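You operate a simulated robot arm through the tools that you are given. There is no shell and no other tool.

The job below is to be done with a simulated robot arm. You get a single attempt, and the scene is never put back.

Task
Square the pile of boards and stand the grey weight on top.
Fine: the pile in the pale wooden box; push the teal and the white slide knob home and draw them out again before the weight goes on. Set down upright: what you pick out.

It is judged by the outcome, as a careful person would: the job done as asked, and still so three seconds after it is handed in. It fails if anything else is knocked over, pushed out of place, dropped, spilled or broken.

Robot
A 7-joint arm with a two-finger parallel gripper, fixed in place. Base frame: the origin is at the foot of the arm, x ahead of it, y to its left, z up; the work surface is at about z = 80. Units: cm, degrees, N and s.
Its first joint turns from -166.0 to 166.0 degrees. Payload 4.4 kg.
The tool frame sits at the grasp point between the pads (the TCP): z along the fingers, y along the line on which they close. The tips reach 2.3 cm beyond it. The gripper opens to 9.4 cm. The fingers are 3.8 cm wide and 1 cm thick; the gripper's body (5.4 by 9.6 cm) begins 3.9 cm behind the TCP.
Orientation is told as [roll, pitch, yaw] about the base's x, y, z axes, in that order, counted from this pose: with the fingers straight down and closing along the base's y, the tool's x points along the base's -x, its y along +y and its z along -z.

Tools
- The arm moves only by the tool arm_command. Its argument "rows" is a list of rows, each an object of numbers (a shift or turn left out is 0, a gripper value left out holds the last): "x", "y", "z": the shift along the tool's x, y, z in cm; "rx", "ry", "rz": the turn, a rotation vector about the tool's x, y, z in rad; "fingers": the gripper command, from -1 (fully open) to 1 (shut), values between in proportion. In form: [{"x": .., "y": .., "z": .., "rx": .., "ry": .., "rz": .., "fingers": ..}, ...]. A call has 1 to 20 rows; each row is the pose to reach, as a shift and turn from the pose commanded when the call began, along the tool's axes at that moment. A row lasts 0.2 s, in which the tool goes at most 5 cm and 8.6 degrees; a call with a longer step from one row to the next is refused whole, and so is a gripper value outside its range. A pose out of reach is approached as far as the arm can. The call stops where the force on the tool passes 90 N (or 10 N more than at its start, if that is more) or the arm is blocked; 0.2 s more then pass. Each finger travels about 7.2 cm/s and halts on what it meets, pressing with about 23 N; the grip force reading is that of the motor and also rises with nothing between the fingers. The clock runs only during rows and for 0.2 s after the last one: add rows that repeat a pose to give the fingers time. The reply holds the time, the measured pose of the TCP, the force on the tool along the base axes, the opening and the grip force, in the units named above and with some noise, with the torque about the TCP (base axes, N m) and any sound that the robot's microphone picked up, and new pictures: "show" is both (left out), scene, wrist or none.
- Cameras (640 x 400 px; columns grow to the right, rows downward): "scene" is fixed at [40.01, 50.04, 154.03]; the picture's right is [-0.81, -0.58, 0.00], its down [-0.39, 0.54, -0.74] and it looks along [0.43, -0.60, -0.67] (base axes); focal length 322 px, centre (320, 200). "wrist" rides on the gripper at [8.6, 1.6, -7.5] in the tool frame; the picture's right is [-0.18, 0.98, 0.00], its down [-0.58, -0.11, -0.81] and it looks along [-0.79, -0.15, 0.59] (tool axes); focal length 243 px, centre (320, 200). There is no depth. A picture from a camera that has moved, and an enlarged one, comes with that camera's place and axes in the base frame and with its lens.
- zoom(camera, box): a new picture of the part [left, top, right, bottom] of that camera's present view, enlarged. The clock stands still meanwhile.
- job_done(): hands the job in; it is judged then, once.

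Places have to be worked out from the pictures, the camera data and where the tool is seen. Open the gripper and draw the arm clear of the work before you hand the job in, unless the task says otherwise.

The tools are called after ">>>" as name(argument=value, ...) on one line, values as JSON. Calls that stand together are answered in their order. arm_command: Moves the arm, as the interface text tells. Its arguments: {"type":"object","properties":{"rows":{"type":"array","items":{"type":"object","properties":{"x":{"type":"number"},"y":{"type":"number"},"z":{"type":"number"},"rx":{"type":"number"},"ry":{"type":"number"},"rz":{"type":"number"},"fingers":{"type":"number"}}}},"show":{"type":"string","enum":["both","scene","wrist","none"]}},"required":["rows"]} The other tools are called the same way: zoom (camera, box) takes an enlarged picture of a part of a camera's view; job_done () hands the job in.

At the start:

```text
time_s: 0.0
eef_pos: [66.98, -5.44, 114.82]
tool_rot: [0.0, 0.0, 0.1]
ft_force: [-0.8, 0.3, 0.8]
wrist_torque: [0.0, 0.02, 0.0]
width: 9.41
grasp_force: 0.1
```

scene: 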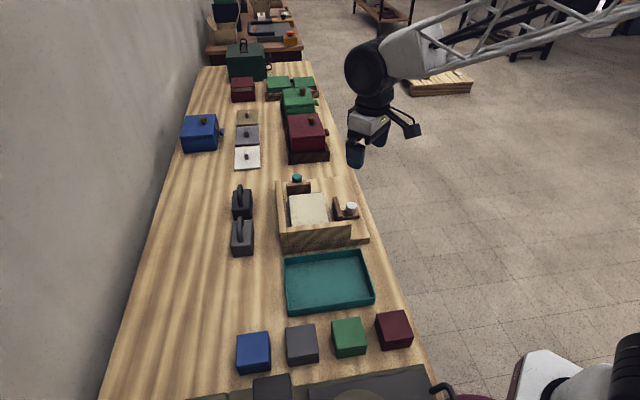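
wrist: 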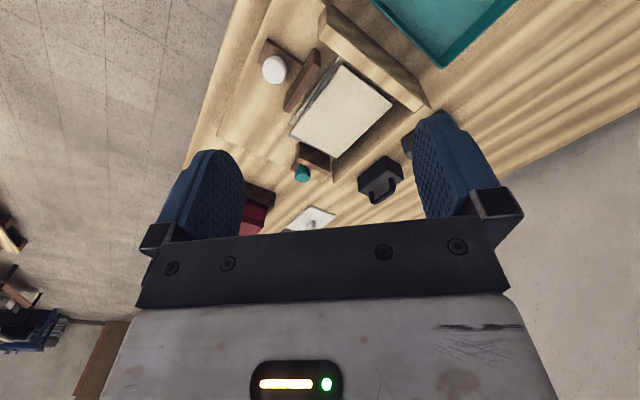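

I'll look closely at the box with the pile, the knobs and the weights before moving.

>>> zoom(camera="scene", box=[220, 160, 380, 260])

>>> zoom(camera="wrist", box=[200, 0, 520, 200])

>>> zoom(camera="scene", box=[160, 40, 360, 165])

>>> zoom(camera="scene", box=[180, 240, 480, 400])

```text
4.00 times, centred on (300, 210) of scene
camera zoom: at [40.01, 50.04, 154.03], right [-0.81, -0.58, 0.0], down [-0.39, 0.54, -0.74], along [0.43, -0.6, -0.67], focal length 1288 px, centre (400, 160)
```

zoom: 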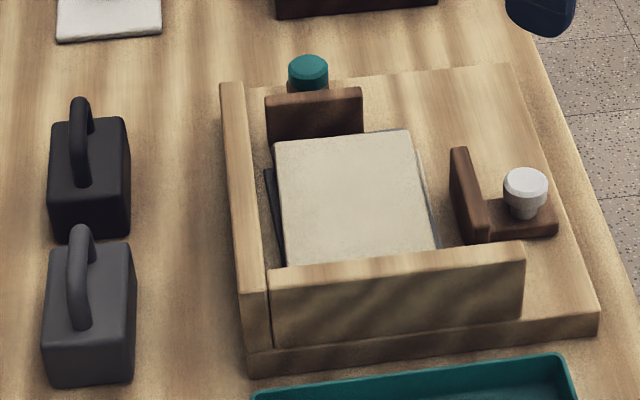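

```text
2.00 times, centred on (360, 100) of wrist
camera zoom: at [58.16, -3.65, 122.3], right [0.18, 0.98, 0.0], down [0.58, -0.11, 0.81], along [0.79, -0.15, -0.59], focal length 485 px, centre (240, 400)
```

zoom: 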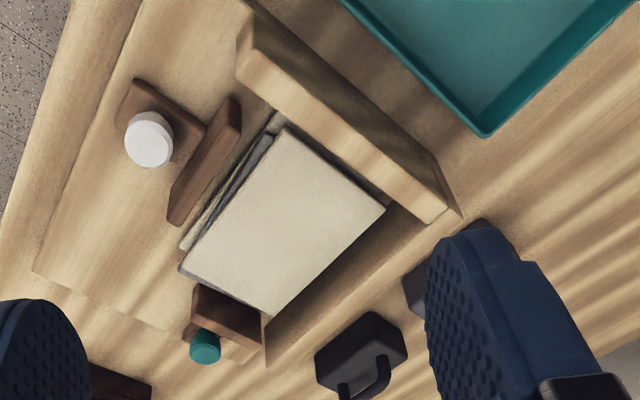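

```text
3.20 times, centred on (260, 102) of scene
camera zoom: at [40.01, 50.04, 154.03], right [-0.81, -0.58, 0.0], down [-0.39, 0.54, -0.74], along [0.43, -0.6, -0.67], focal length 1031 px, centre (512, 512)
```

zoom: 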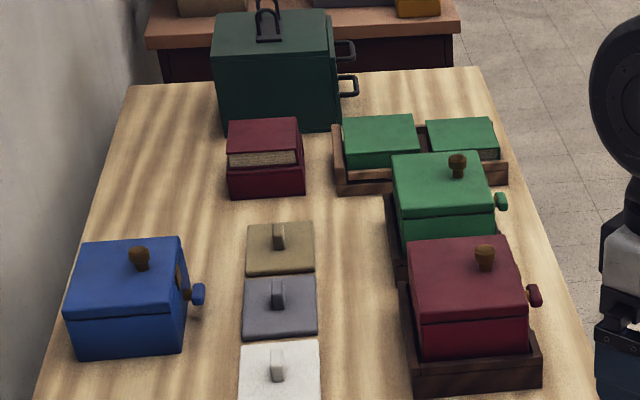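

```text
2.13 times, centred on (330, 320) of scene
camera zoom: at [40.01, 50.04, 154.03], right [-0.81, -0.58, 0.0], down [-0.39, 0.54, -0.74], along [0.43, -0.6, -0.67], focal length 687 px, centre (299, -56)
```

zoom: 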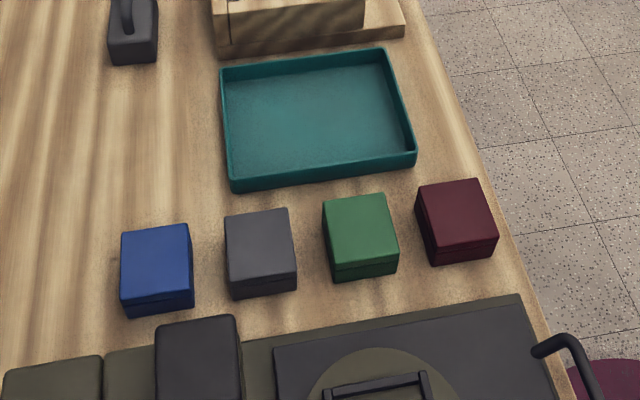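

The box sits turned about 45° to the base, with its fixed walls on the near and left sides as the scene camera sees it. I take the teal knob to be near (95,-14) and the white near (73.6,-13), so I'll zoom further to measure the details.

>>> zoom(camera="scene", box=[270, 165, 370, 227])

>>> zoom(camera="wrist", box=[240, 20, 400, 120])

>>> zoom(camera="wrist", box=[270, 110, 430, 210])

>>> zoom(camera="scene", box=[210, 175, 290, 265])

```text
6.40 times, centred on (320, 196) of scene
camera zoom: at [40.01, 50.04, 154.03], right [-0.81, -0.58, 0.0], down [-0.39, 0.54, -0.74], along [0.43, -0.6, -0.67], focal length 2062 px, centre (320, 226)
```

zoom: 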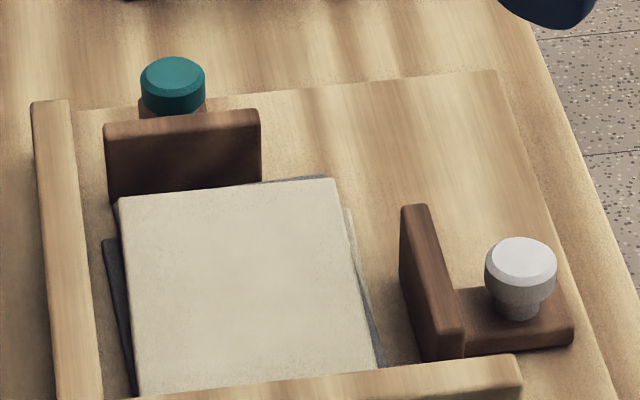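

```text
4.00 times, centred on (320, 70) of wrist
camera zoom: at [58.16, -3.65, 122.3], right [0.18, 0.98, 0.0], down [0.58, -0.11, 0.81], along [0.79, -0.15, -0.59], focal length 970 px, centre (320, 720)
```

zoom: 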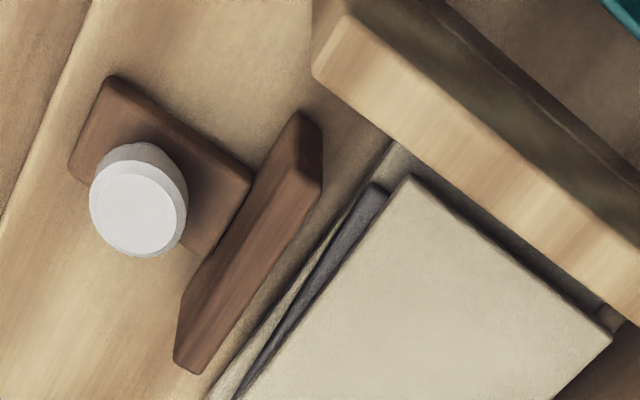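

```text
4.00 times, centred on (350, 160) of wrist
camera zoom: at [58.16, -3.65, 122.3], right [0.18, 0.98, 0.0], down [0.58, -0.11, 0.81], along [0.79, -0.15, -0.59], focal length 970 px, centre (200, 360)
```

zoom: 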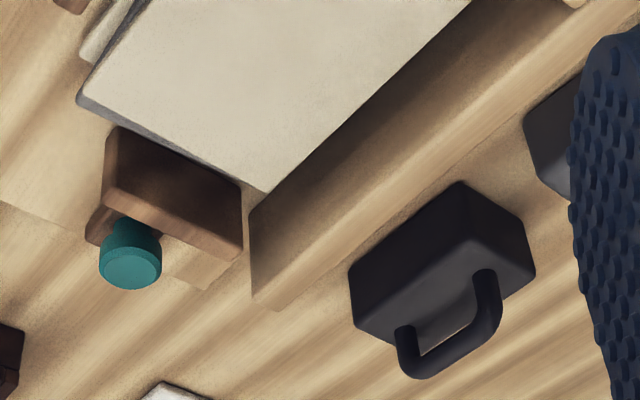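

```text
4.44 times, centred on (250, 220) of scene
camera zoom: at [40.01, 50.04, 154.03], right [-0.81, -0.58, 0.0], down [-0.39, 0.54, -0.74], along [0.43, -0.6, -0.67], focal length 1432 px, centre (631, 111)
```

zoom: 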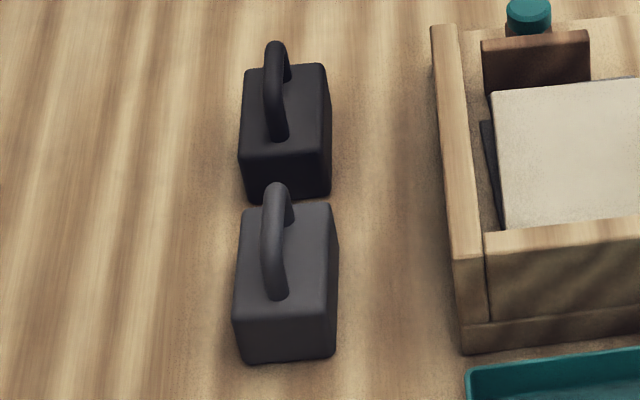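

The zooms look freshly rendered, so I'll magnify more on the two slides and the weight handle to get accurate heights.

>>> zoom(camera="scene", box=[328, 190, 364, 224])

>>> zoom(camera="wrist", box=[256, 36, 332, 116])

>>> zoom(camera="scene", box=[282, 168, 316, 200])

>>> zoom(camera="wrist", box=[284, 136, 340, 190])

>>> zoom(camera="scene", box=[226, 212, 262, 260])

```text
11.76 times, centred on (346, 207) of scene
camera zoom: at [40.01, 50.04, 154.03], right [-0.81, -0.58, 0.0], down [-0.39, 0.54, -0.74], along [0.43, -0.6, -0.67], focal length 3790 px, centre (14, 118)
```

zoom: 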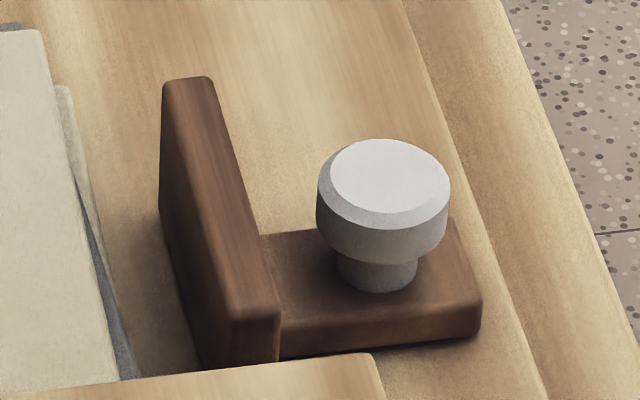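

```text
5.00 times, centred on (294, 76) of wrist
camera zoom: at [58.16, -3.65, 122.3], right [0.18, 0.98, 0.0], down [0.58, -0.11, 0.81], along [0.79, -0.15, -0.59], focal length 1213 px, centre (450, 820)
```

zoom: 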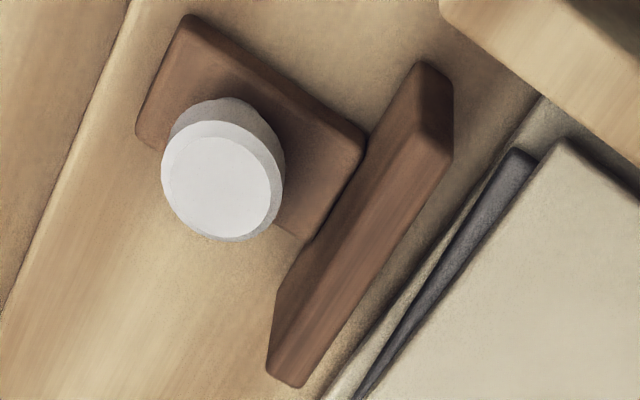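

```text
12.50 times, centred on (299, 184) of scene
camera zoom: at [40.01, 50.04, 154.03], right [-0.81, -0.58, 0.0], down [-0.39, 0.54, -0.74], along [0.43, -0.6, -0.67], focal length 4026 px, centre (582, 400)
```

zoom: 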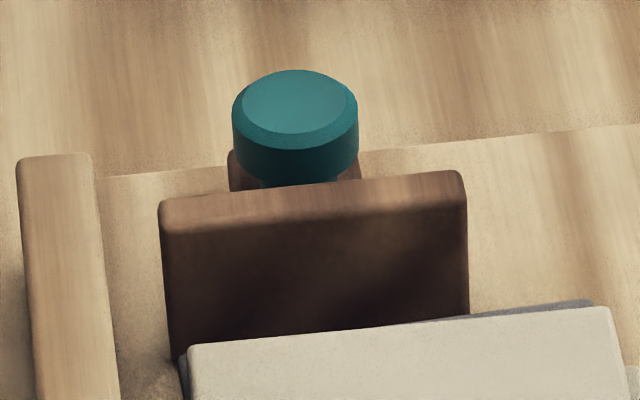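

```text
7.41 times, centred on (312, 163) of wrist
camera zoom: at [58.16, -3.65, 122.3], right [0.18, 0.98, 0.0], down [0.58, -0.11, 0.81], along [0.79, -0.15, -0.59], focal length 1797 px, centre (379, 474)
```

zoom: 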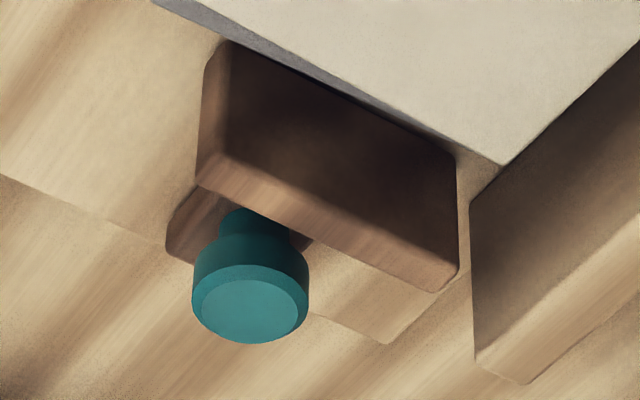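

```text
8.33 times, centred on (244, 236) of scene
camera zoom: at [40.01, 50.04, 154.03], right [-0.81, -0.58, 0.0], down [-0.39, 0.54, -0.74], along [0.43, -0.6, -0.67], focal length 2684 px, centre (953, -100)
```

zoom: 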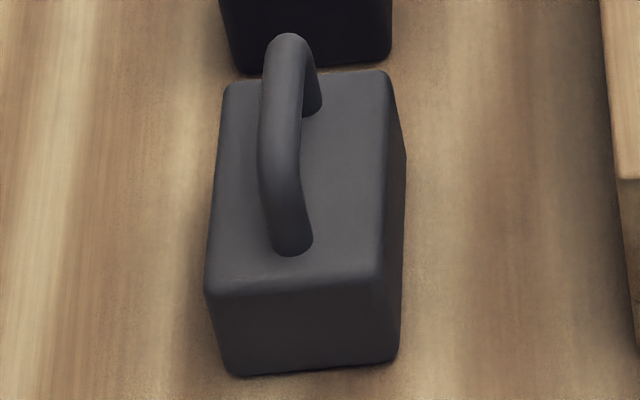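

I put the teal knob cap at about (96.0, -14.7) with its top at z 87.4, and the white at about (73.6, -13.2) with its top at 87.6. The wall tops are about z 89, the pile top about 85.8, and the grey weight is centred near (94.4, 12.5). First I move above the teal knob, turned 45° so the fingers close along its slide direction, and part open.

>>> arm_command(rows=[{"x": -3.6, "y": -1.15, "z": 1.7, "rz": -0.1, "fingers": 0.0}, {"x": -7.2, "y": -2.3, "z": 3.4, "rz": -0.2}, {"x": -10.8, "y": -3.45, "z": 5.1, "rz": -0.3}, {"x": -14.4, "y": -4.6, "z": 6.8, "rz": -0.4}, {"x": -18.0, "y": -5.75, "z": 8.5, "rz": -0.5}, {"x": -21.6, "y": -6.9, "z": 10.2, "rz": -0.6}, {"x": -25.2, "y": -8.05, "z": 11.9, "rz": -0.7}, {"x": -28.9, "y": -9.2, "z": 13.8, "rz": -0.785}, {"x": -28.9, "y": -9.2, "z": 13.8, "rz": -0.785}], show="both")

```text
time_s: 2.0
eef_pos: [95.81, -14.67, 100.8]
tool_rot: [-0.1, 0.0, 45.1]
ft_force: [0.3, 0.5, 0.6]
wrist_torque: [0.02, 0.04, 0.01]
width: 4.71
grasp_force: 0.1
camera wrist: at [88.45, -19.63, 108.33], right [-0.57, 0.82, 0.0], down [0.49, 0.33, 0.81], along [0.67, 0.46, -0.59], focal length 243 px, centre (320, 200)
```

scene: 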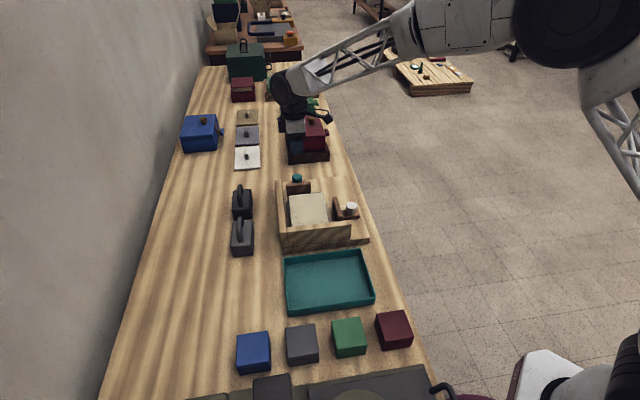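
wrist: 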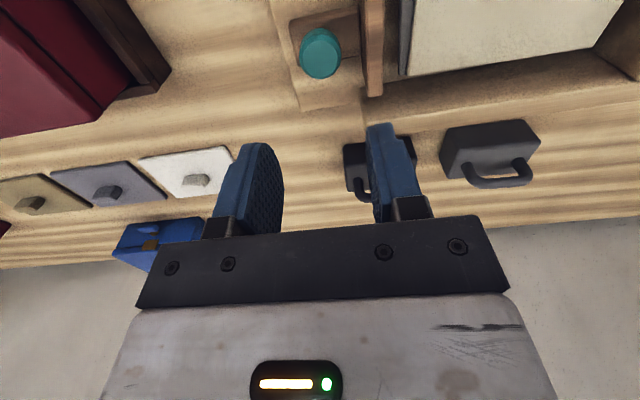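

The teal knob is visible in the wrist view, so I'll zoom in to refine its position and the gap to its plate.

>>> zoom(camera="wrist", box=[270, 0, 420, 94])

>>> zoom(camera="scene", box=[260, 80, 360, 200])

```text
4.26 times, centred on (345, 47) of wrist
camera zoom: at [88.45, -19.63, 108.33], right [-0.57, 0.82, 0.0], down [0.49, 0.33, 0.81], along [0.67, 0.46, -0.59], focal length 1032 px, centre (214, 851)
```

zoom: 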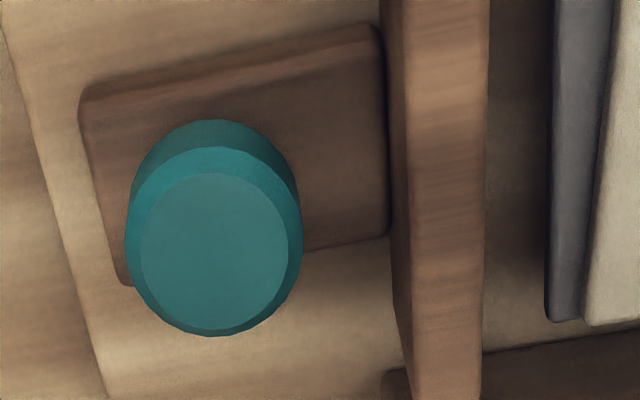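

```text
3.33 times, centred on (310, 140) of scene
camera zoom: at [40.01, 50.04, 154.03], right [-0.81, -0.58, 0.0], down [-0.39, 0.54, -0.74], along [0.43, -0.6, -0.67], focal length 1074 px, centre (353, 400)
```

zoom: 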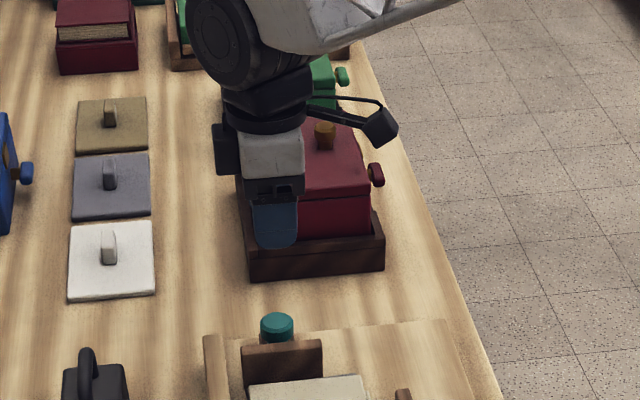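

The knob top comes out at about (96.05, -14.4) with 3.7 cm to the plate behind it, so the fingers will straddle it with around 0.4 cm to spare on each side. I descend to just above it and check again.

>>> arm_command(rows=[{"x": -0.1, "z": 3.0, "fingers": 0.03}, {"x": -0.2, "z": 6.0}, {"x": -0.2, "z": 8.5}, {"x": -0.2, "z": 9.8}, {"x": -0.2, "z": 9.8}], show="both")

>>> zoom(camera="wrist", box=[200, 0, 480, 220])

>>> zoom(camera="scene", box=[270, 140, 340, 210])

```text
time_s: 3.2
eef_pos: [96.0, -14.35, 91.19]
tool_rot: [0.0, 0.0, 45.0]
ft_force: [0.3, 0.7, 0.0]
wrist_torque: [-0.03, 0.01, -0.02]
width: 4.55
grasp_force: 0.1
camera wrist: at [88.55, -19.23, 98.7], right [-0.56, 0.83, 0.0], down [0.49, 0.33, 0.81], along [0.67, 0.46, -0.59], focal length 243 px, centre (320, 200)
```

scene: 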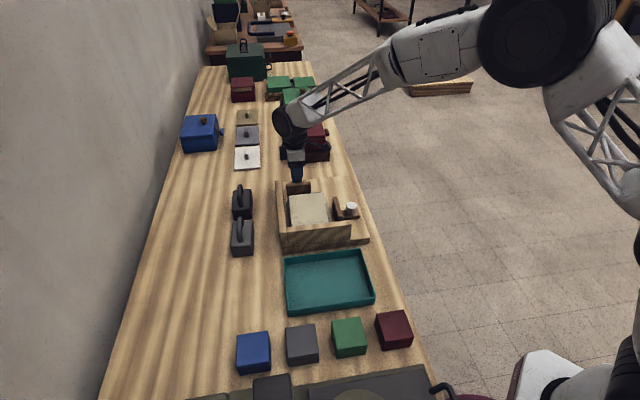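
wrist: 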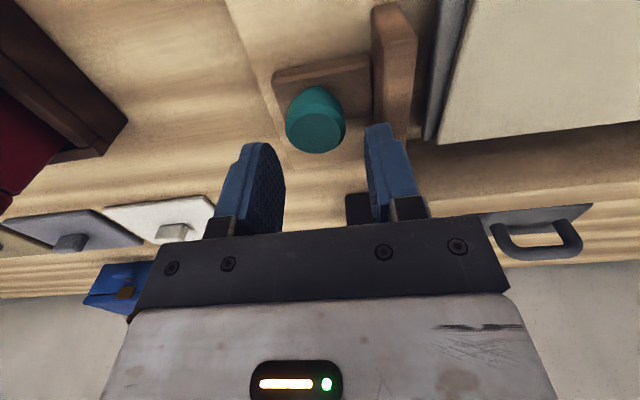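

```text
1.82 times, centred on (340, 110) of wrist
camera zoom: at [88.55, -19.23, 98.7], right [-0.56, 0.83, 0.0], down [0.49, 0.33, 0.81], along [0.67, 0.46, -0.59], focal length 441 px, centre (284, 364)
```

zoom: 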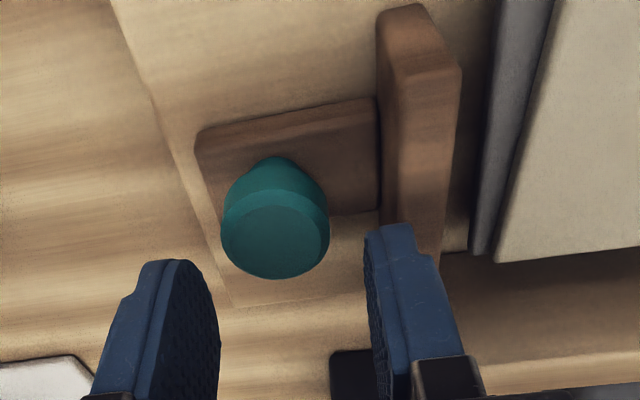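

```text
5.71 times, centred on (305, 175) of scene
camera zoom: at [40.01, 50.04, 154.03], right [-0.81, -0.58, 0.0], down [-0.39, 0.54, -0.74], along [0.43, -0.6, -0.67], focal length 1841 px, centre (406, 343)
```

zoom: 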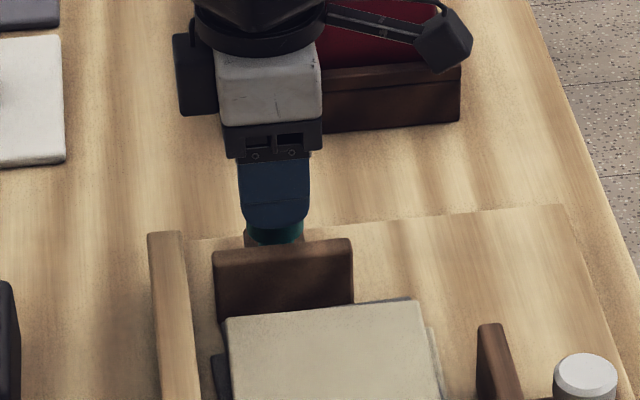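

The knob is centred under the TCP within 0.1 cm. I lower to z≈86.7, which keeps the tips above the slide base, without closing yet.

>>> arm_command(rows=[{"y": -0.1, "z": 1.5}, {"y": -0.1, "z": 3.0}, {"y": -0.1, "z": 4.0}, {"y": -0.1, "z": 4.5}, {"y": -0.1, "z": 4.5}], show="both")

>>> zoom(camera="wrist", box=[240, 60, 440, 220])

```text
time_s: 4.2
eef_pos: [96.28, -14.71, 88.07]
tool_rot: [-0.5, -0.3, 45.0]
ft_force: [0.9, -0.2, 0.1]
wrist_torque: [0.0, -0.02, 0.02]
width: 4.56
grasp_force: 0.1
stopped in row 4: the force on the tool passed its limit at 102 N (the readings are from after the stop); the commanded pose is now the measured one
camera wrist: at [88.9, -19.47, 95.46], right [-0.56, 0.83, -0.01], down [0.48, 0.34, 0.81], along [0.67, 0.45, -0.59], focal length 243 px, centre (320, 200)
```

scene: 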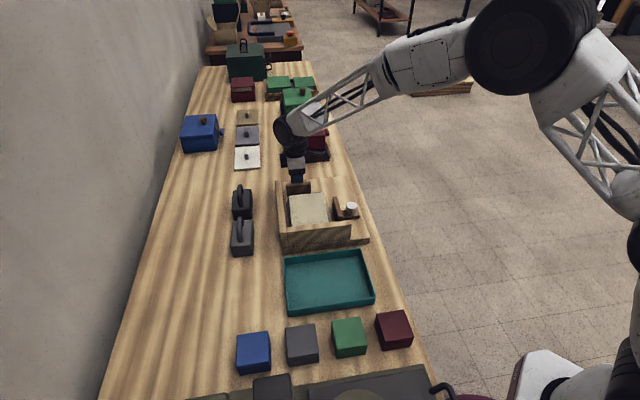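
wrist: 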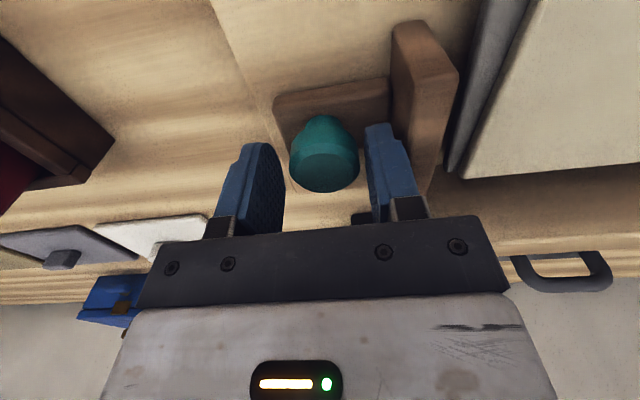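

```text
2.50 times, centred on (340, 140) of wrist
camera zoom: at [88.9, -19.47, 95.46], right [-0.56, 0.83, -0.01], down [0.48, 0.34, 0.81], along [0.67, 0.45, -0.59], focal length 606 px, centre (270, 350)
```

zoom: 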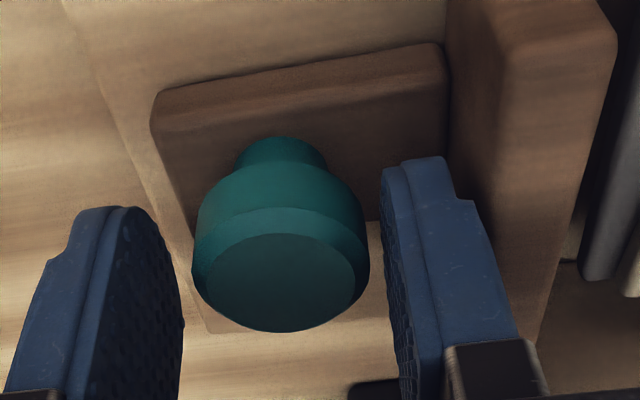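

The descent stopped on a contact at z≈88.1, with the tool nudged slightly toward +t. I'll look closely at what the finger touched before doing anything else.

>>> zoom(camera="wrist", box=[330, 20, 470, 230])

>>> zoom(camera="wrist", box=[270, 100, 370, 200])

>>> zoom(camera="scene", box=[270, 150, 330, 200])

```text
1.90 times, centred on (400, 125) of wrist
camera zoom: at [88.9, -19.47, 95.46], right [-0.56, 0.83, -0.01], down [0.48, 0.34, 0.81], along [0.67, 0.45, -0.59], focal length 462 px, centre (168, 343)
```

zoom: 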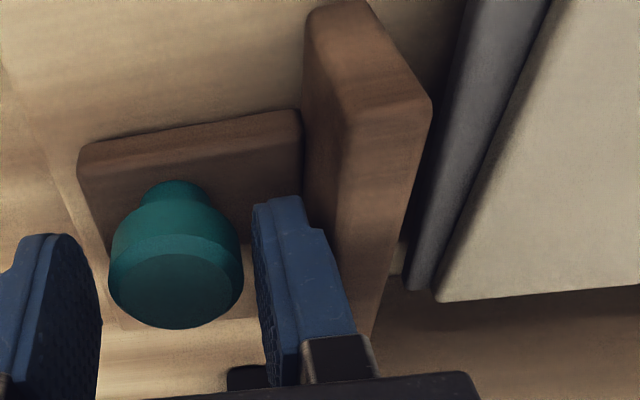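

```text
4.00 times, centred on (320, 150) of wrist
camera zoom: at [88.9, -19.47, 95.46], right [-0.56, 0.83, -0.01], down [0.48, 0.34, 0.81], along [0.67, 0.45, -0.59], focal length 970 px, centre (320, 400)
```

zoom: 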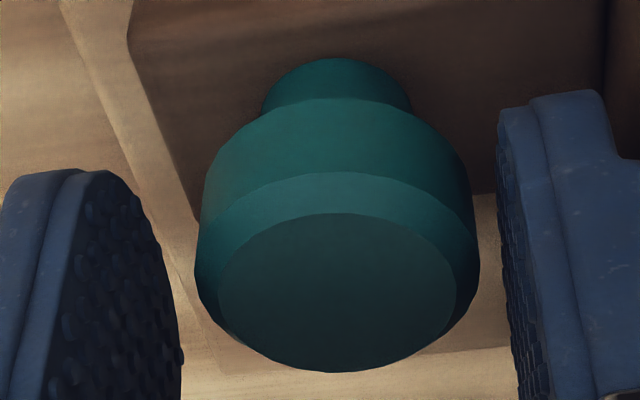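

```text
8.00 times, centred on (300, 175) of scene
camera zoom: at [40.01, 50.04, 154.03], right [-0.81, -0.58, 0.0], down [-0.39, 0.54, -0.74], along [0.43, -0.6, -0.67], focal length 2577 px, centre (480, 400)
```

zoom: 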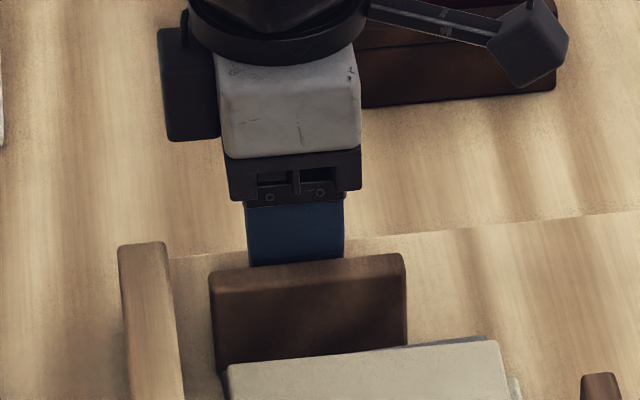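

The finger thickens above the TCP and that step met the plate's back top edge. Nothing seems displaced, and at this height the tips already cover the knob cap, so I'll narrow the fingers, re-centre by 0.3 cm, level the tool and then grip.

>>> arm_command(rows=[{"z": -0.3, "rx": -0.0087, "ry": 0.0052, "fingers": 0.1}, {"z": -0.3, "rx": -0.0087, "ry": 0.0052, "fingers": 0.13}, {"y": 0.3, "z": -0.2, "rx": -0.0087, "ry": 0.0052, "fingers": 0.13}, {"y": 0.3, "z": 0.0, "rx": -0.0087, "ry": 0.0052, "fingers": 0.13}, {"y": 0.3, "z": 0.0, "rx": -0.0087, "ry": 0.0052, "fingers": 0.13}], show="both")

>>> zoom(camera="wrist", box=[240, 60, 440, 220])

```text
time_s: 5.4
eef_pos: [96.16, -14.43, 88.0]
tool_rot: [-0.1, 0.0, 45.1]
ft_force: [0.8, 0.1, 0.0]
wrist_torque: [0.01, 0.0, -0.01]
width: 4.07
grasp_force: 0.1
camera wrist: at [88.8, -19.31, 95.53], right [-0.56, 0.83, 0.0], down [0.49, 0.33, 0.81], along [0.67, 0.46, -0.59], focal length 243 px, centre (320, 200)
```

scene: 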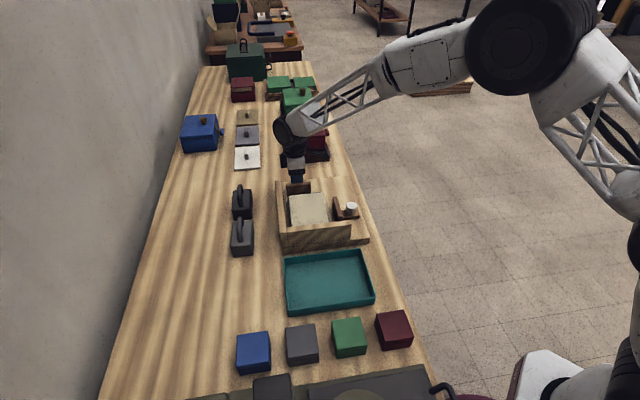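
wrist: 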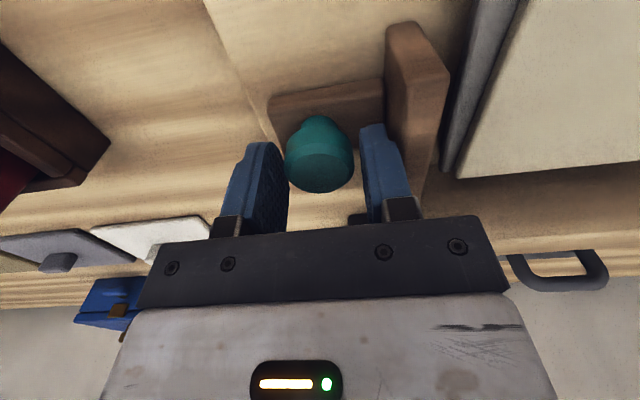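

```text
2.50 times, centred on (340, 140) of wrist
camera zoom: at [88.8, -19.31, 95.53], right [-0.56, 0.83, 0.0], down [0.49, 0.33, 0.81], along [0.67, 0.46, -0.59], focal length 606 px, centre (270, 350)
```

zoom: 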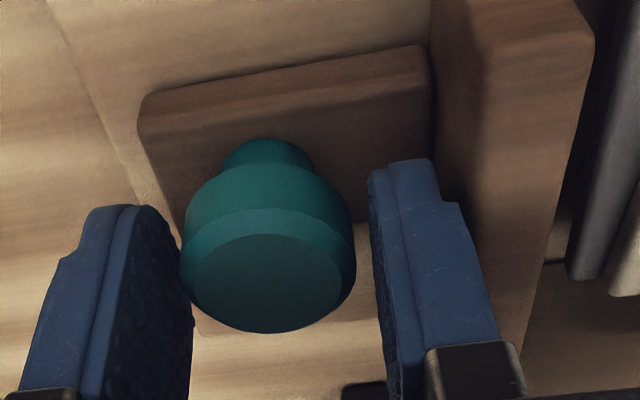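

The knob sits well between the pads with the TCP at z=88.0. I'm closing on it now.

>>> arm_command(rows=[{"fingers": 0.3}, {"fingers": 0.5}, {"fingers": 0.5}, {"fingers": 0.5}], show="wrist")

```text
time_s: 6.4
eef_pos: [96.12, -14.28, 88.16]
tool_rot: [0.1, -0.1, 44.9]
ft_force: [-0.6, 1.5, 0.0]
wrist_torque: [0.2, 0.24, 0.01]
width: 3.36
grasp_force: 45.3
camera wrist: at [88.8, -19.31, 95.53], right [-0.56, 0.83, 0.0], down [0.49, 0.33, 0.81], along [0.67, 0.46, -0.59], focal length 243 px, centre (320, 200)
```

wrist: 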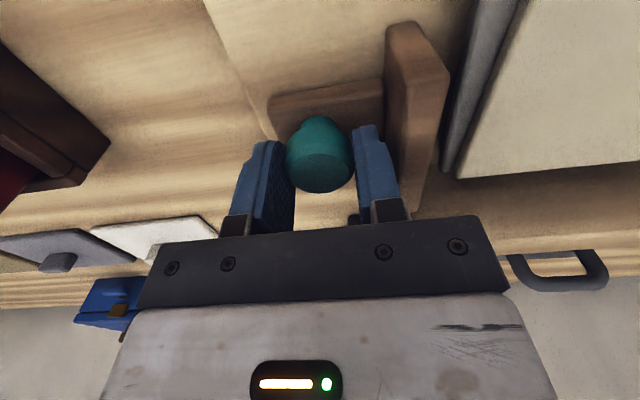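

It is gripped at a width of 3.36 cm, which matches the cap. I push slowly along the slide (tool +y) and watch the force.

>>> arm_command(rows=[{"y": 0.2}, {"y": 0.4}, {"y": 0.6}, {"y": 0.8}, {"y": 1.0}], show="wrist")

```text
time_s: 7.6
eef_pos: [95.47, -13.75, 88.12]
tool_rot: [0.1, 0.1, 45.0]
ft_force: [4.3, 3.6, -14.5]
wrist_torque: [-0.19, -0.13, 0.03]
width: 3.37
grasp_force: 44.2
camera wrist: at [88.08, -18.58, 95.54], right [-0.56, 0.83, 0.0], down [0.49, 0.33, 0.81], along [0.67, 0.46, -0.59], focal length 243 px, centre (320, 200)
```

wrist: 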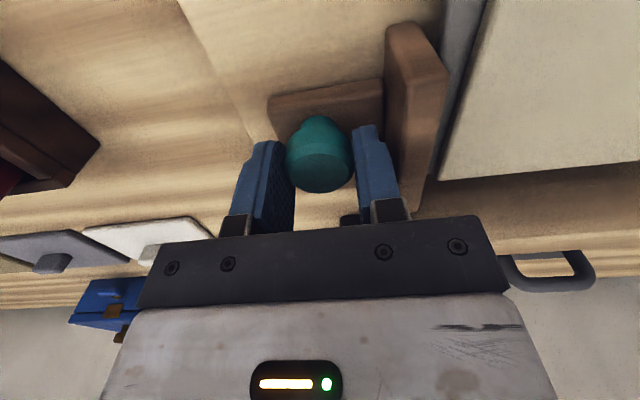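

The slide moves freely, and the plate is nearly at the lowest protruding board. I continue in small steps.

>>> arm_command(rows=[{"y": 0.2}, {"y": 0.4}, {"y": 0.6}, {"y": 0.8}, {"y": 1.0}], show="wrist")

```text
time_s: 8.8
eef_pos: [94.65, -13.09, 88.03]
tool_rot: [0.1, -0.1, 45.0]
ft_force: [-0.5, -2.8, -16.3]
wrist_torque: [0.41, -0.19, 0.01]
width: 3.35
grasp_force: 44.5
camera wrist: at [87.39, -17.89, 95.54], right [-0.56, 0.83, 0.0], down [0.49, 0.33, 0.81], along [0.67, 0.46, -0.59], focal length 243 px, centre (320, 200)
```

wrist: 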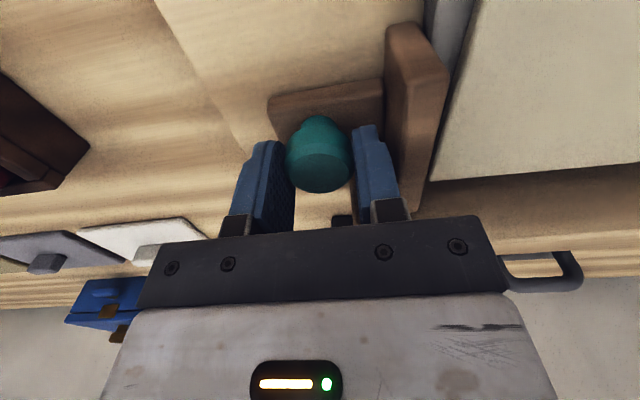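

The push force is still low, only about 2 N along the slide. I continue.

>>> arm_command(rows=[{"y": 0.2}, {"y": 0.4}, {"y": 0.6}, {"y": 0.8}, {"y": 1.0}], show="both")

>>> zoom(camera="scene", box=[270, 160, 370, 250])

```text
time_s: 10.0
eef_pos: [93.99, -12.3, 88.02]
tool_rot: [-0.1, -0.1, 45.0]
ft_force: [11.3, 7.9, -19.9]
wrist_torque: [0.14, 0.17, 0.06]
width: 3.37
grasp_force: 44.8
camera wrist: at [86.69, -17.2, 95.54], right [-0.56, 0.83, 0.0], down [0.49, 0.33, 0.81], along [0.67, 0.46, -0.59], focal length 243 px, centre (320, 200)
```

scene: 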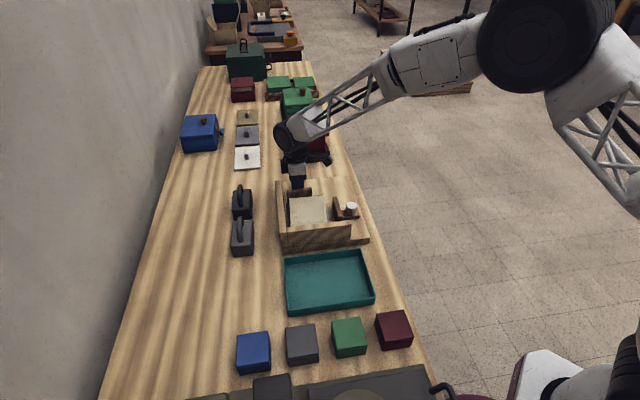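
wrist: 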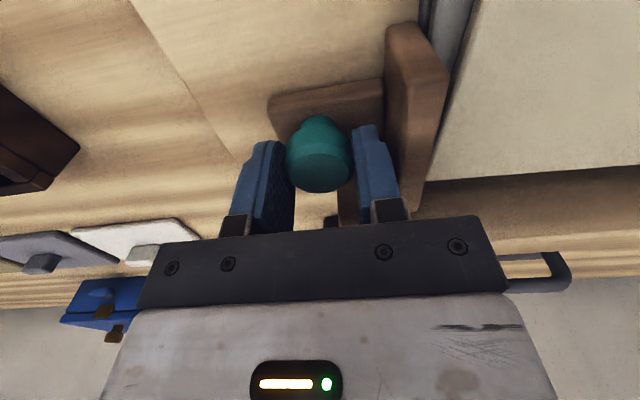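

```text
4.44 times, centred on (320, 205) of scene
camera zoom: at [40.01, 50.04, 154.03], right [-0.81, -0.58, 0.0], down [-0.39, 0.54, -0.74], along [0.43, -0.6, -0.67], focal length 1432 px, centre (320, 178)
```

zoom: 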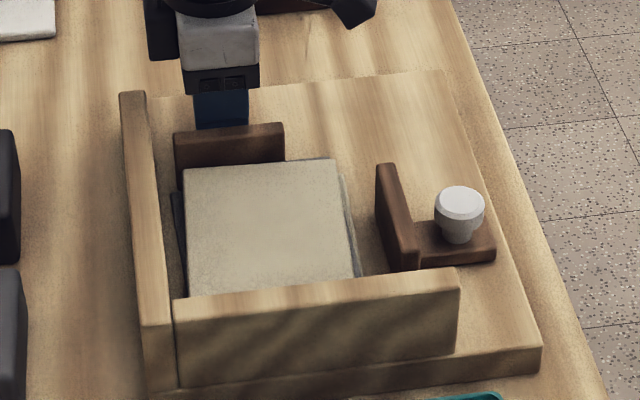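

The plate has reached the boards' far edge. Some side and down load is building, so I ease the path by 0.1 cm (+n and down) and keep pushing gently.

>>> arm_command(rows=[{"x": -0.05, "y": 0.1, "z": 0.05}, {"x": -0.1, "y": 0.25, "z": 0.1}, {"x": -0.1, "y": 0.4, "z": 0.1}, {"x": -0.1, "y": 0.5, "z": 0.1}], show="wrist")

>>> zoom(camera="scene", box=[270, 160, 370, 250])

```text
time_s: 11.0
eef_pos: [93.54, -11.98, 88.03]
tool_rot: [0.0, -0.1, 45.1]
ft_force: [4.1, -1.6, -3.2]
wrist_torque: [0.38, -0.31, -0.02]
width: 3.36
grasp_force: 44.5
camera wrist: at [86.27, -16.79, 95.53], right [-0.56, 0.83, 0.0], down [0.49, 0.33, 0.81], along [0.67, 0.46, -0.59], focal length 243 px, centre (320, 200)
```

wrist: 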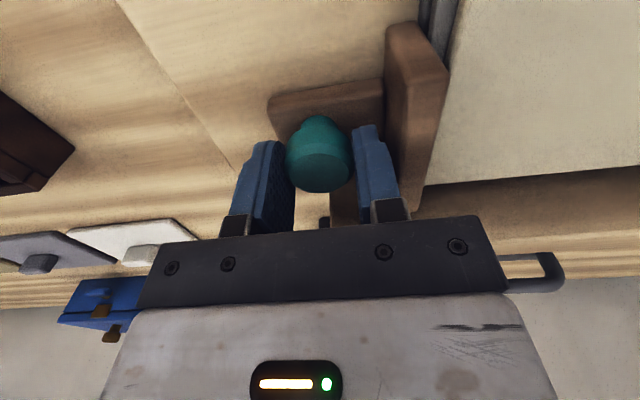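

```text
4.44 times, centred on (320, 205) of scene
camera zoom: at [40.01, 50.04, 154.03], right [-0.81, -0.58, 0.0], down [-0.39, 0.54, -0.74], along [0.43, -0.6, -0.67], focal length 1432 px, centre (320, 178)
```

zoom: 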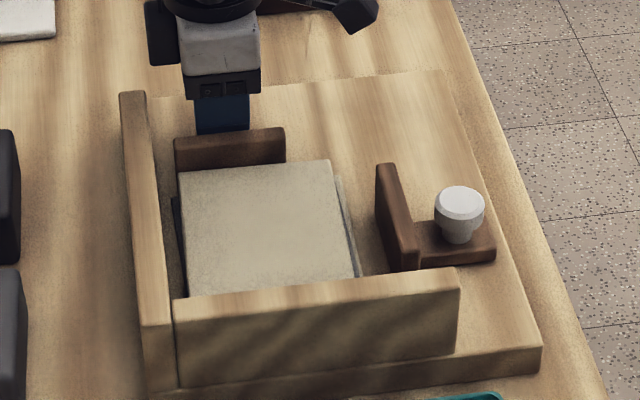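

The side load dropped and the boards are now being pushed (about 4 N). I keep going in small steps.

>>> arm_command(rows=[{"y": 0.12}, {"y": 0.24}, {"y": 0.36}, {"y": 0.48}, {"y": 0.6}], show="wrist")

>>> zoom(camera="scene", box=[270, 160, 370, 250])

```text
time_s: 12.2
eef_pos: [93.23, -11.56, 88.05]
tool_rot: [-0.1, -0.1, 44.9]
ft_force: [20.9, -22.3, 1.4]
wrist_torque: [-0.31, 0.39, 0.17]
width: 3.35
grasp_force: 44.4
camera wrist: at [85.92, -16.44, 95.53], right [-0.56, 0.83, 0.0], down [0.49, 0.33, 0.81], along [0.67, 0.45, -0.59], focal length 243 px, centre (320, 200)
```

wrist: 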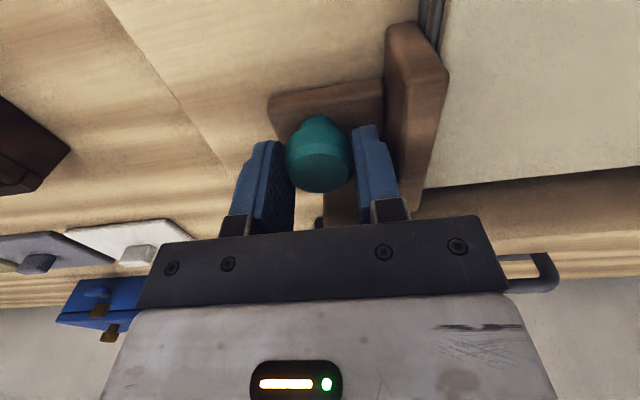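

```text
4.44 times, centred on (320, 205) of scene
camera zoom: at [40.01, 50.04, 154.03], right [-0.81, -0.58, 0.0], down [-0.39, 0.54, -0.74], along [0.43, -0.6, -0.67], focal length 1432 px, centre (320, 178)
```

zoom: 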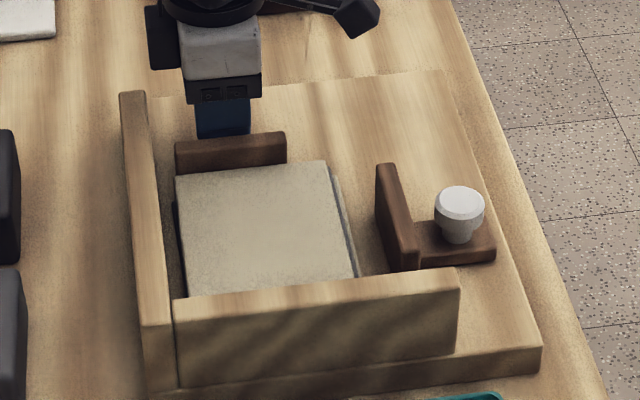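

Resistance has risen to about 30 N along the slide, so the pile seems to be meeting the near wall. I push a little more to see whether it is a firm stop.

>>> arm_command(rows=[{"y": 0.1}, {"y": 0.2}, {"y": 0.2}, {"y": 0.2}], show="wrist")

>>> zoom(camera="scene", box=[275, 170, 345, 240])

>>> zoom(camera="wrist", box=[260, 0, 500, 200])

```text
time_s: 13.0
eef_pos: [93.27, -11.56, 88.09]
tool_rot: [-0.2, -0.2, 44.9]
ft_force: [29.5, -16.7, -13.0]
wrist_torque: [-0.01, -0.2, 0.17]
width: 3.38
grasp_force: 45.7
stopped in row 4: the force on the tool passed its limit at 91 N (the readings are from after the stop); the commanded pose is now the measured one
camera wrist: at [85.88, -16.42, 95.52], right [-0.56, 0.83, 0.0], down [0.48, 0.33, 0.81], along [0.67, 0.45, -0.59], focal length 243 px, centre (320, 200)
```

wrist: 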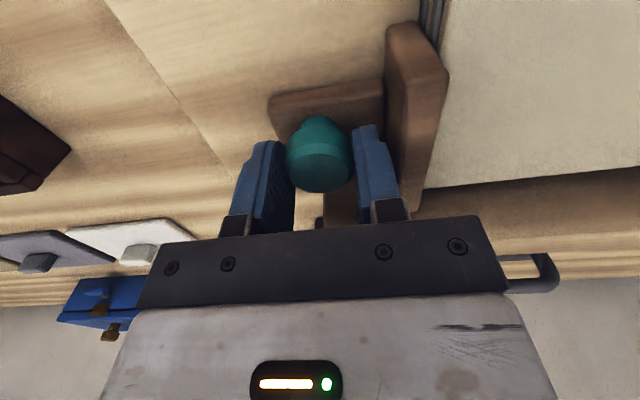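

```text
5.71 times, centred on (310, 205) of scene
camera zoom: at [40.01, 50.04, 154.03], right [-0.81, -0.58, 0.0], down [-0.39, 0.54, -0.74], along [0.43, -0.6, -0.67], focal length 1841 px, centre (377, 171)
```

zoom: 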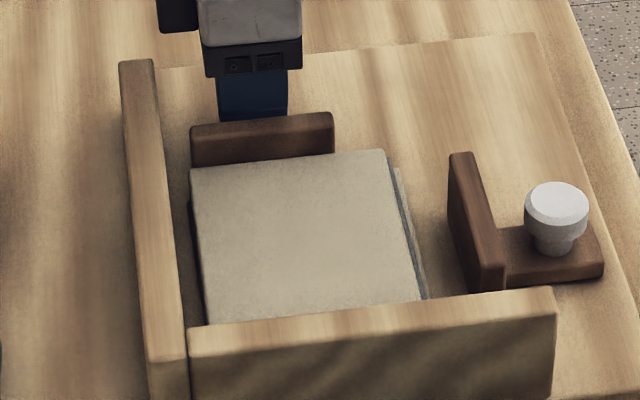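

```text
2.00 times, centred on (380, 100) of wrist
camera zoom: at [85.88, -16.42, 95.52], right [-0.56, 0.83, 0.0], down [0.48, 0.33, 0.81], along [0.67, 0.45, -0.59], focal length 485 px, centre (200, 400)
```

zoom: 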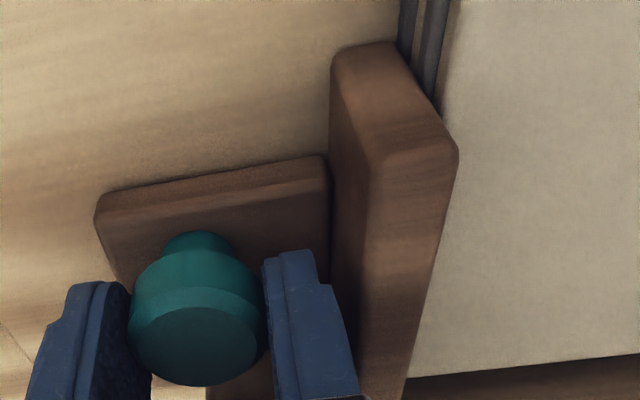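

The teal slide is firmly home (hard stop above 90 N) and the top board's far edge is flush with the plate. I release it and rise straight up, leaving it home while I push the white one.

>>> arm_command(rows=[{"fingers": 0.13}, {"fingers": 0.12}, {"fingers": 0.12}, {"y": -0.1, "z": -0.5}, {"y": -0.1, "z": -2.0}, {"y": -0.1, "z": -5.0}, {"y": -0.1, "z": -9.0}, {"y": -0.1, "z": -13.0}], show="both")

>>> zoom(camera="wrist", box=[260, 0, 500, 150])

>>> zoom(camera="scene", box=[270, 160, 370, 250])

```text
time_s: 14.8
eef_pos: [93.48, -11.38, 100.95]
tool_rot: [-0.2, -0.2, 44.9]
ft_force: [0.3, 1.0, -0.4]
wrist_torque: [-0.01, 0.01, -0.03]
width: 4.15
grasp_force: 0.1
camera wrist: at [86.02, -16.24, 108.49], right [-0.56, 0.83, 0.0], down [0.49, 0.33, 0.81], along [0.67, 0.45, -0.59], focal length 243 px, centre (320, 200)
```

scene: 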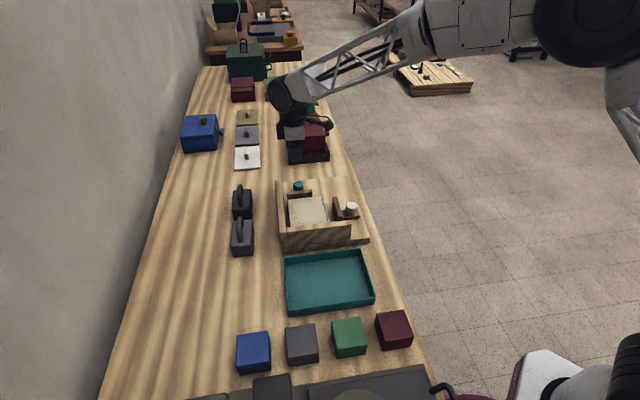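
wrist: 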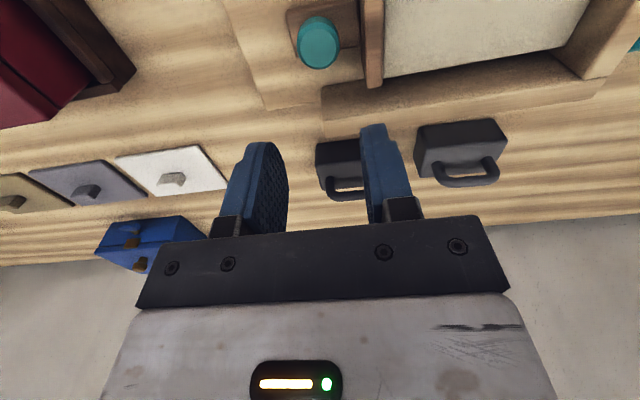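

```text
2.67 times, centred on (380, 75) of wrist
camera zoom: at [86.02, -16.24, 108.49], right [-0.56, 0.83, 0.0], down [0.49, 0.33, 0.81], along [0.67, 0.45, -0.59], focal length 647 px, centre (160, 533)
```

zoom: 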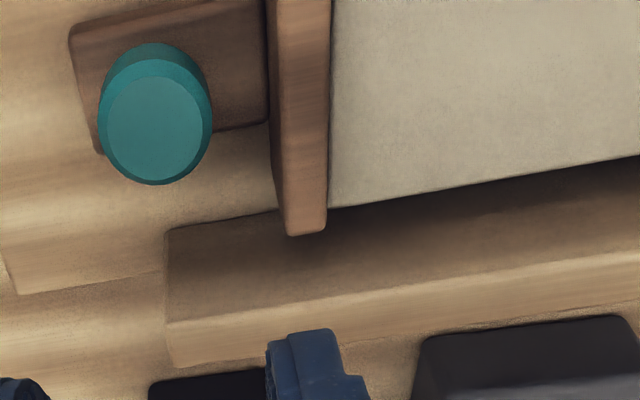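

```text
4.44 times, centred on (320, 205) of scene
camera zoom: at [40.01, 50.04, 154.03], right [-0.81, -0.58, 0.0], down [-0.39, 0.54, -0.74], along [0.43, -0.6, -0.67], focal length 1432 px, centre (320, 178)
```

zoom: 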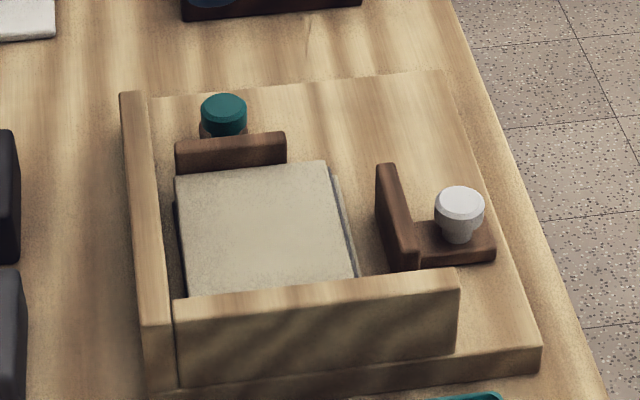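

The teal slide stays home at t≈74. Next I move above the white knob at about (73.6, -13.2), turning 90° so the fingers close along its slide direction.

>>> arm_command(rows=[{"x": 1.28, "y": 1.07, "rz": 0.131, "fingers": 0.05}, {"x": 2.56, "y": 2.14, "rz": 0.262}, {"x": 3.84, "y": 3.2, "rz": 0.393}, {"x": 5.12, "y": 4.27, "rz": 0.524}, {"x": 6.4, "y": 5.34, "rz": 0.654}, {"x": 7.67, "y": 6.4, "rz": 0.785}, {"x": 8.95, "y": 7.47, "rz": 0.916}, {"x": 10.23, "y": 8.54, "rz": 1.047}, {"x": 11.5, "y": 9.6, "rz": 1.178}, {"x": 12.8, "y": 10.67, "rz": 1.309}, {"x": 14.06, "y": 11.74, "z": 0.5, "rz": 1.44}, {"x": 15.34, "y": 12.8, "z": 0.9, "rz": 1.571}, {"x": 15.34, "y": 12.8, "z": 0.9, "rz": 1.571}], show="both")

>>> zoom(camera="wrist", box=[230, 0, 430, 125])

```text
time_s: 17.6
eef_pos: [73.37, -13.28, 100.09]
tool_rot: [0.2, -0.2, -45.3]
ft_force: [1.4, -0.5, -0.1]
wrist_torque: [0.01, 0.01, -0.04]
width: 4.46
grasp_force: 0.1
camera wrist: at [68.23, -5.85, 107.62], right [0.83, 0.56, 0.0], down [0.33, -0.49, 0.81], along [0.46, -0.67, -0.59], focal length 243 px, centre (320, 200)
```

scene: 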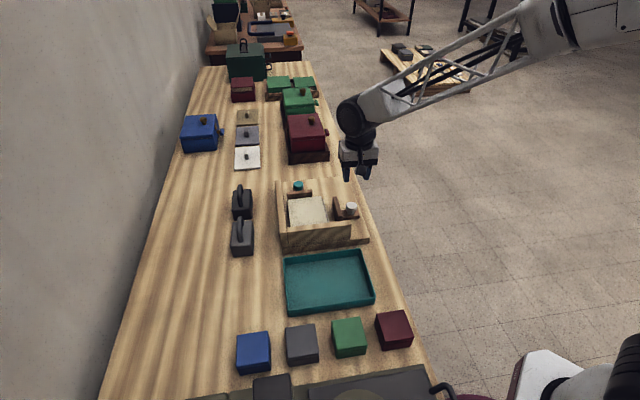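
wrist: 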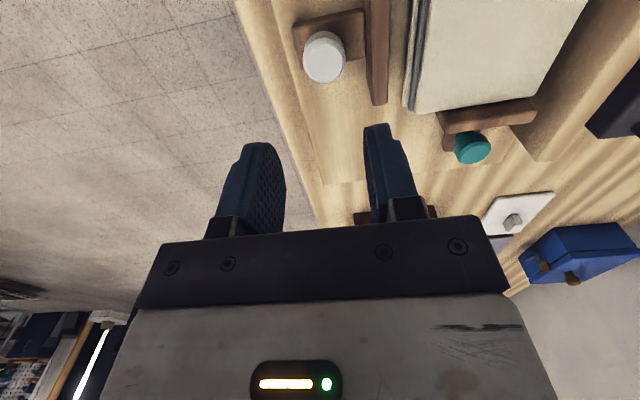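

```text
3.20 times, centred on (330, 62) of wrist
camera zoom: at [68.23, -5.85, 107.62], right [0.83, 0.56, 0.0], down [0.33, -0.49, 0.81], along [0.46, -0.67, -0.59], focal length 776 px, centre (288, 640)
```

zoom: 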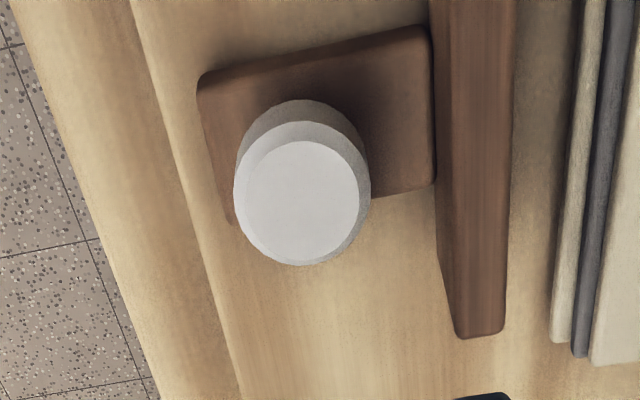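

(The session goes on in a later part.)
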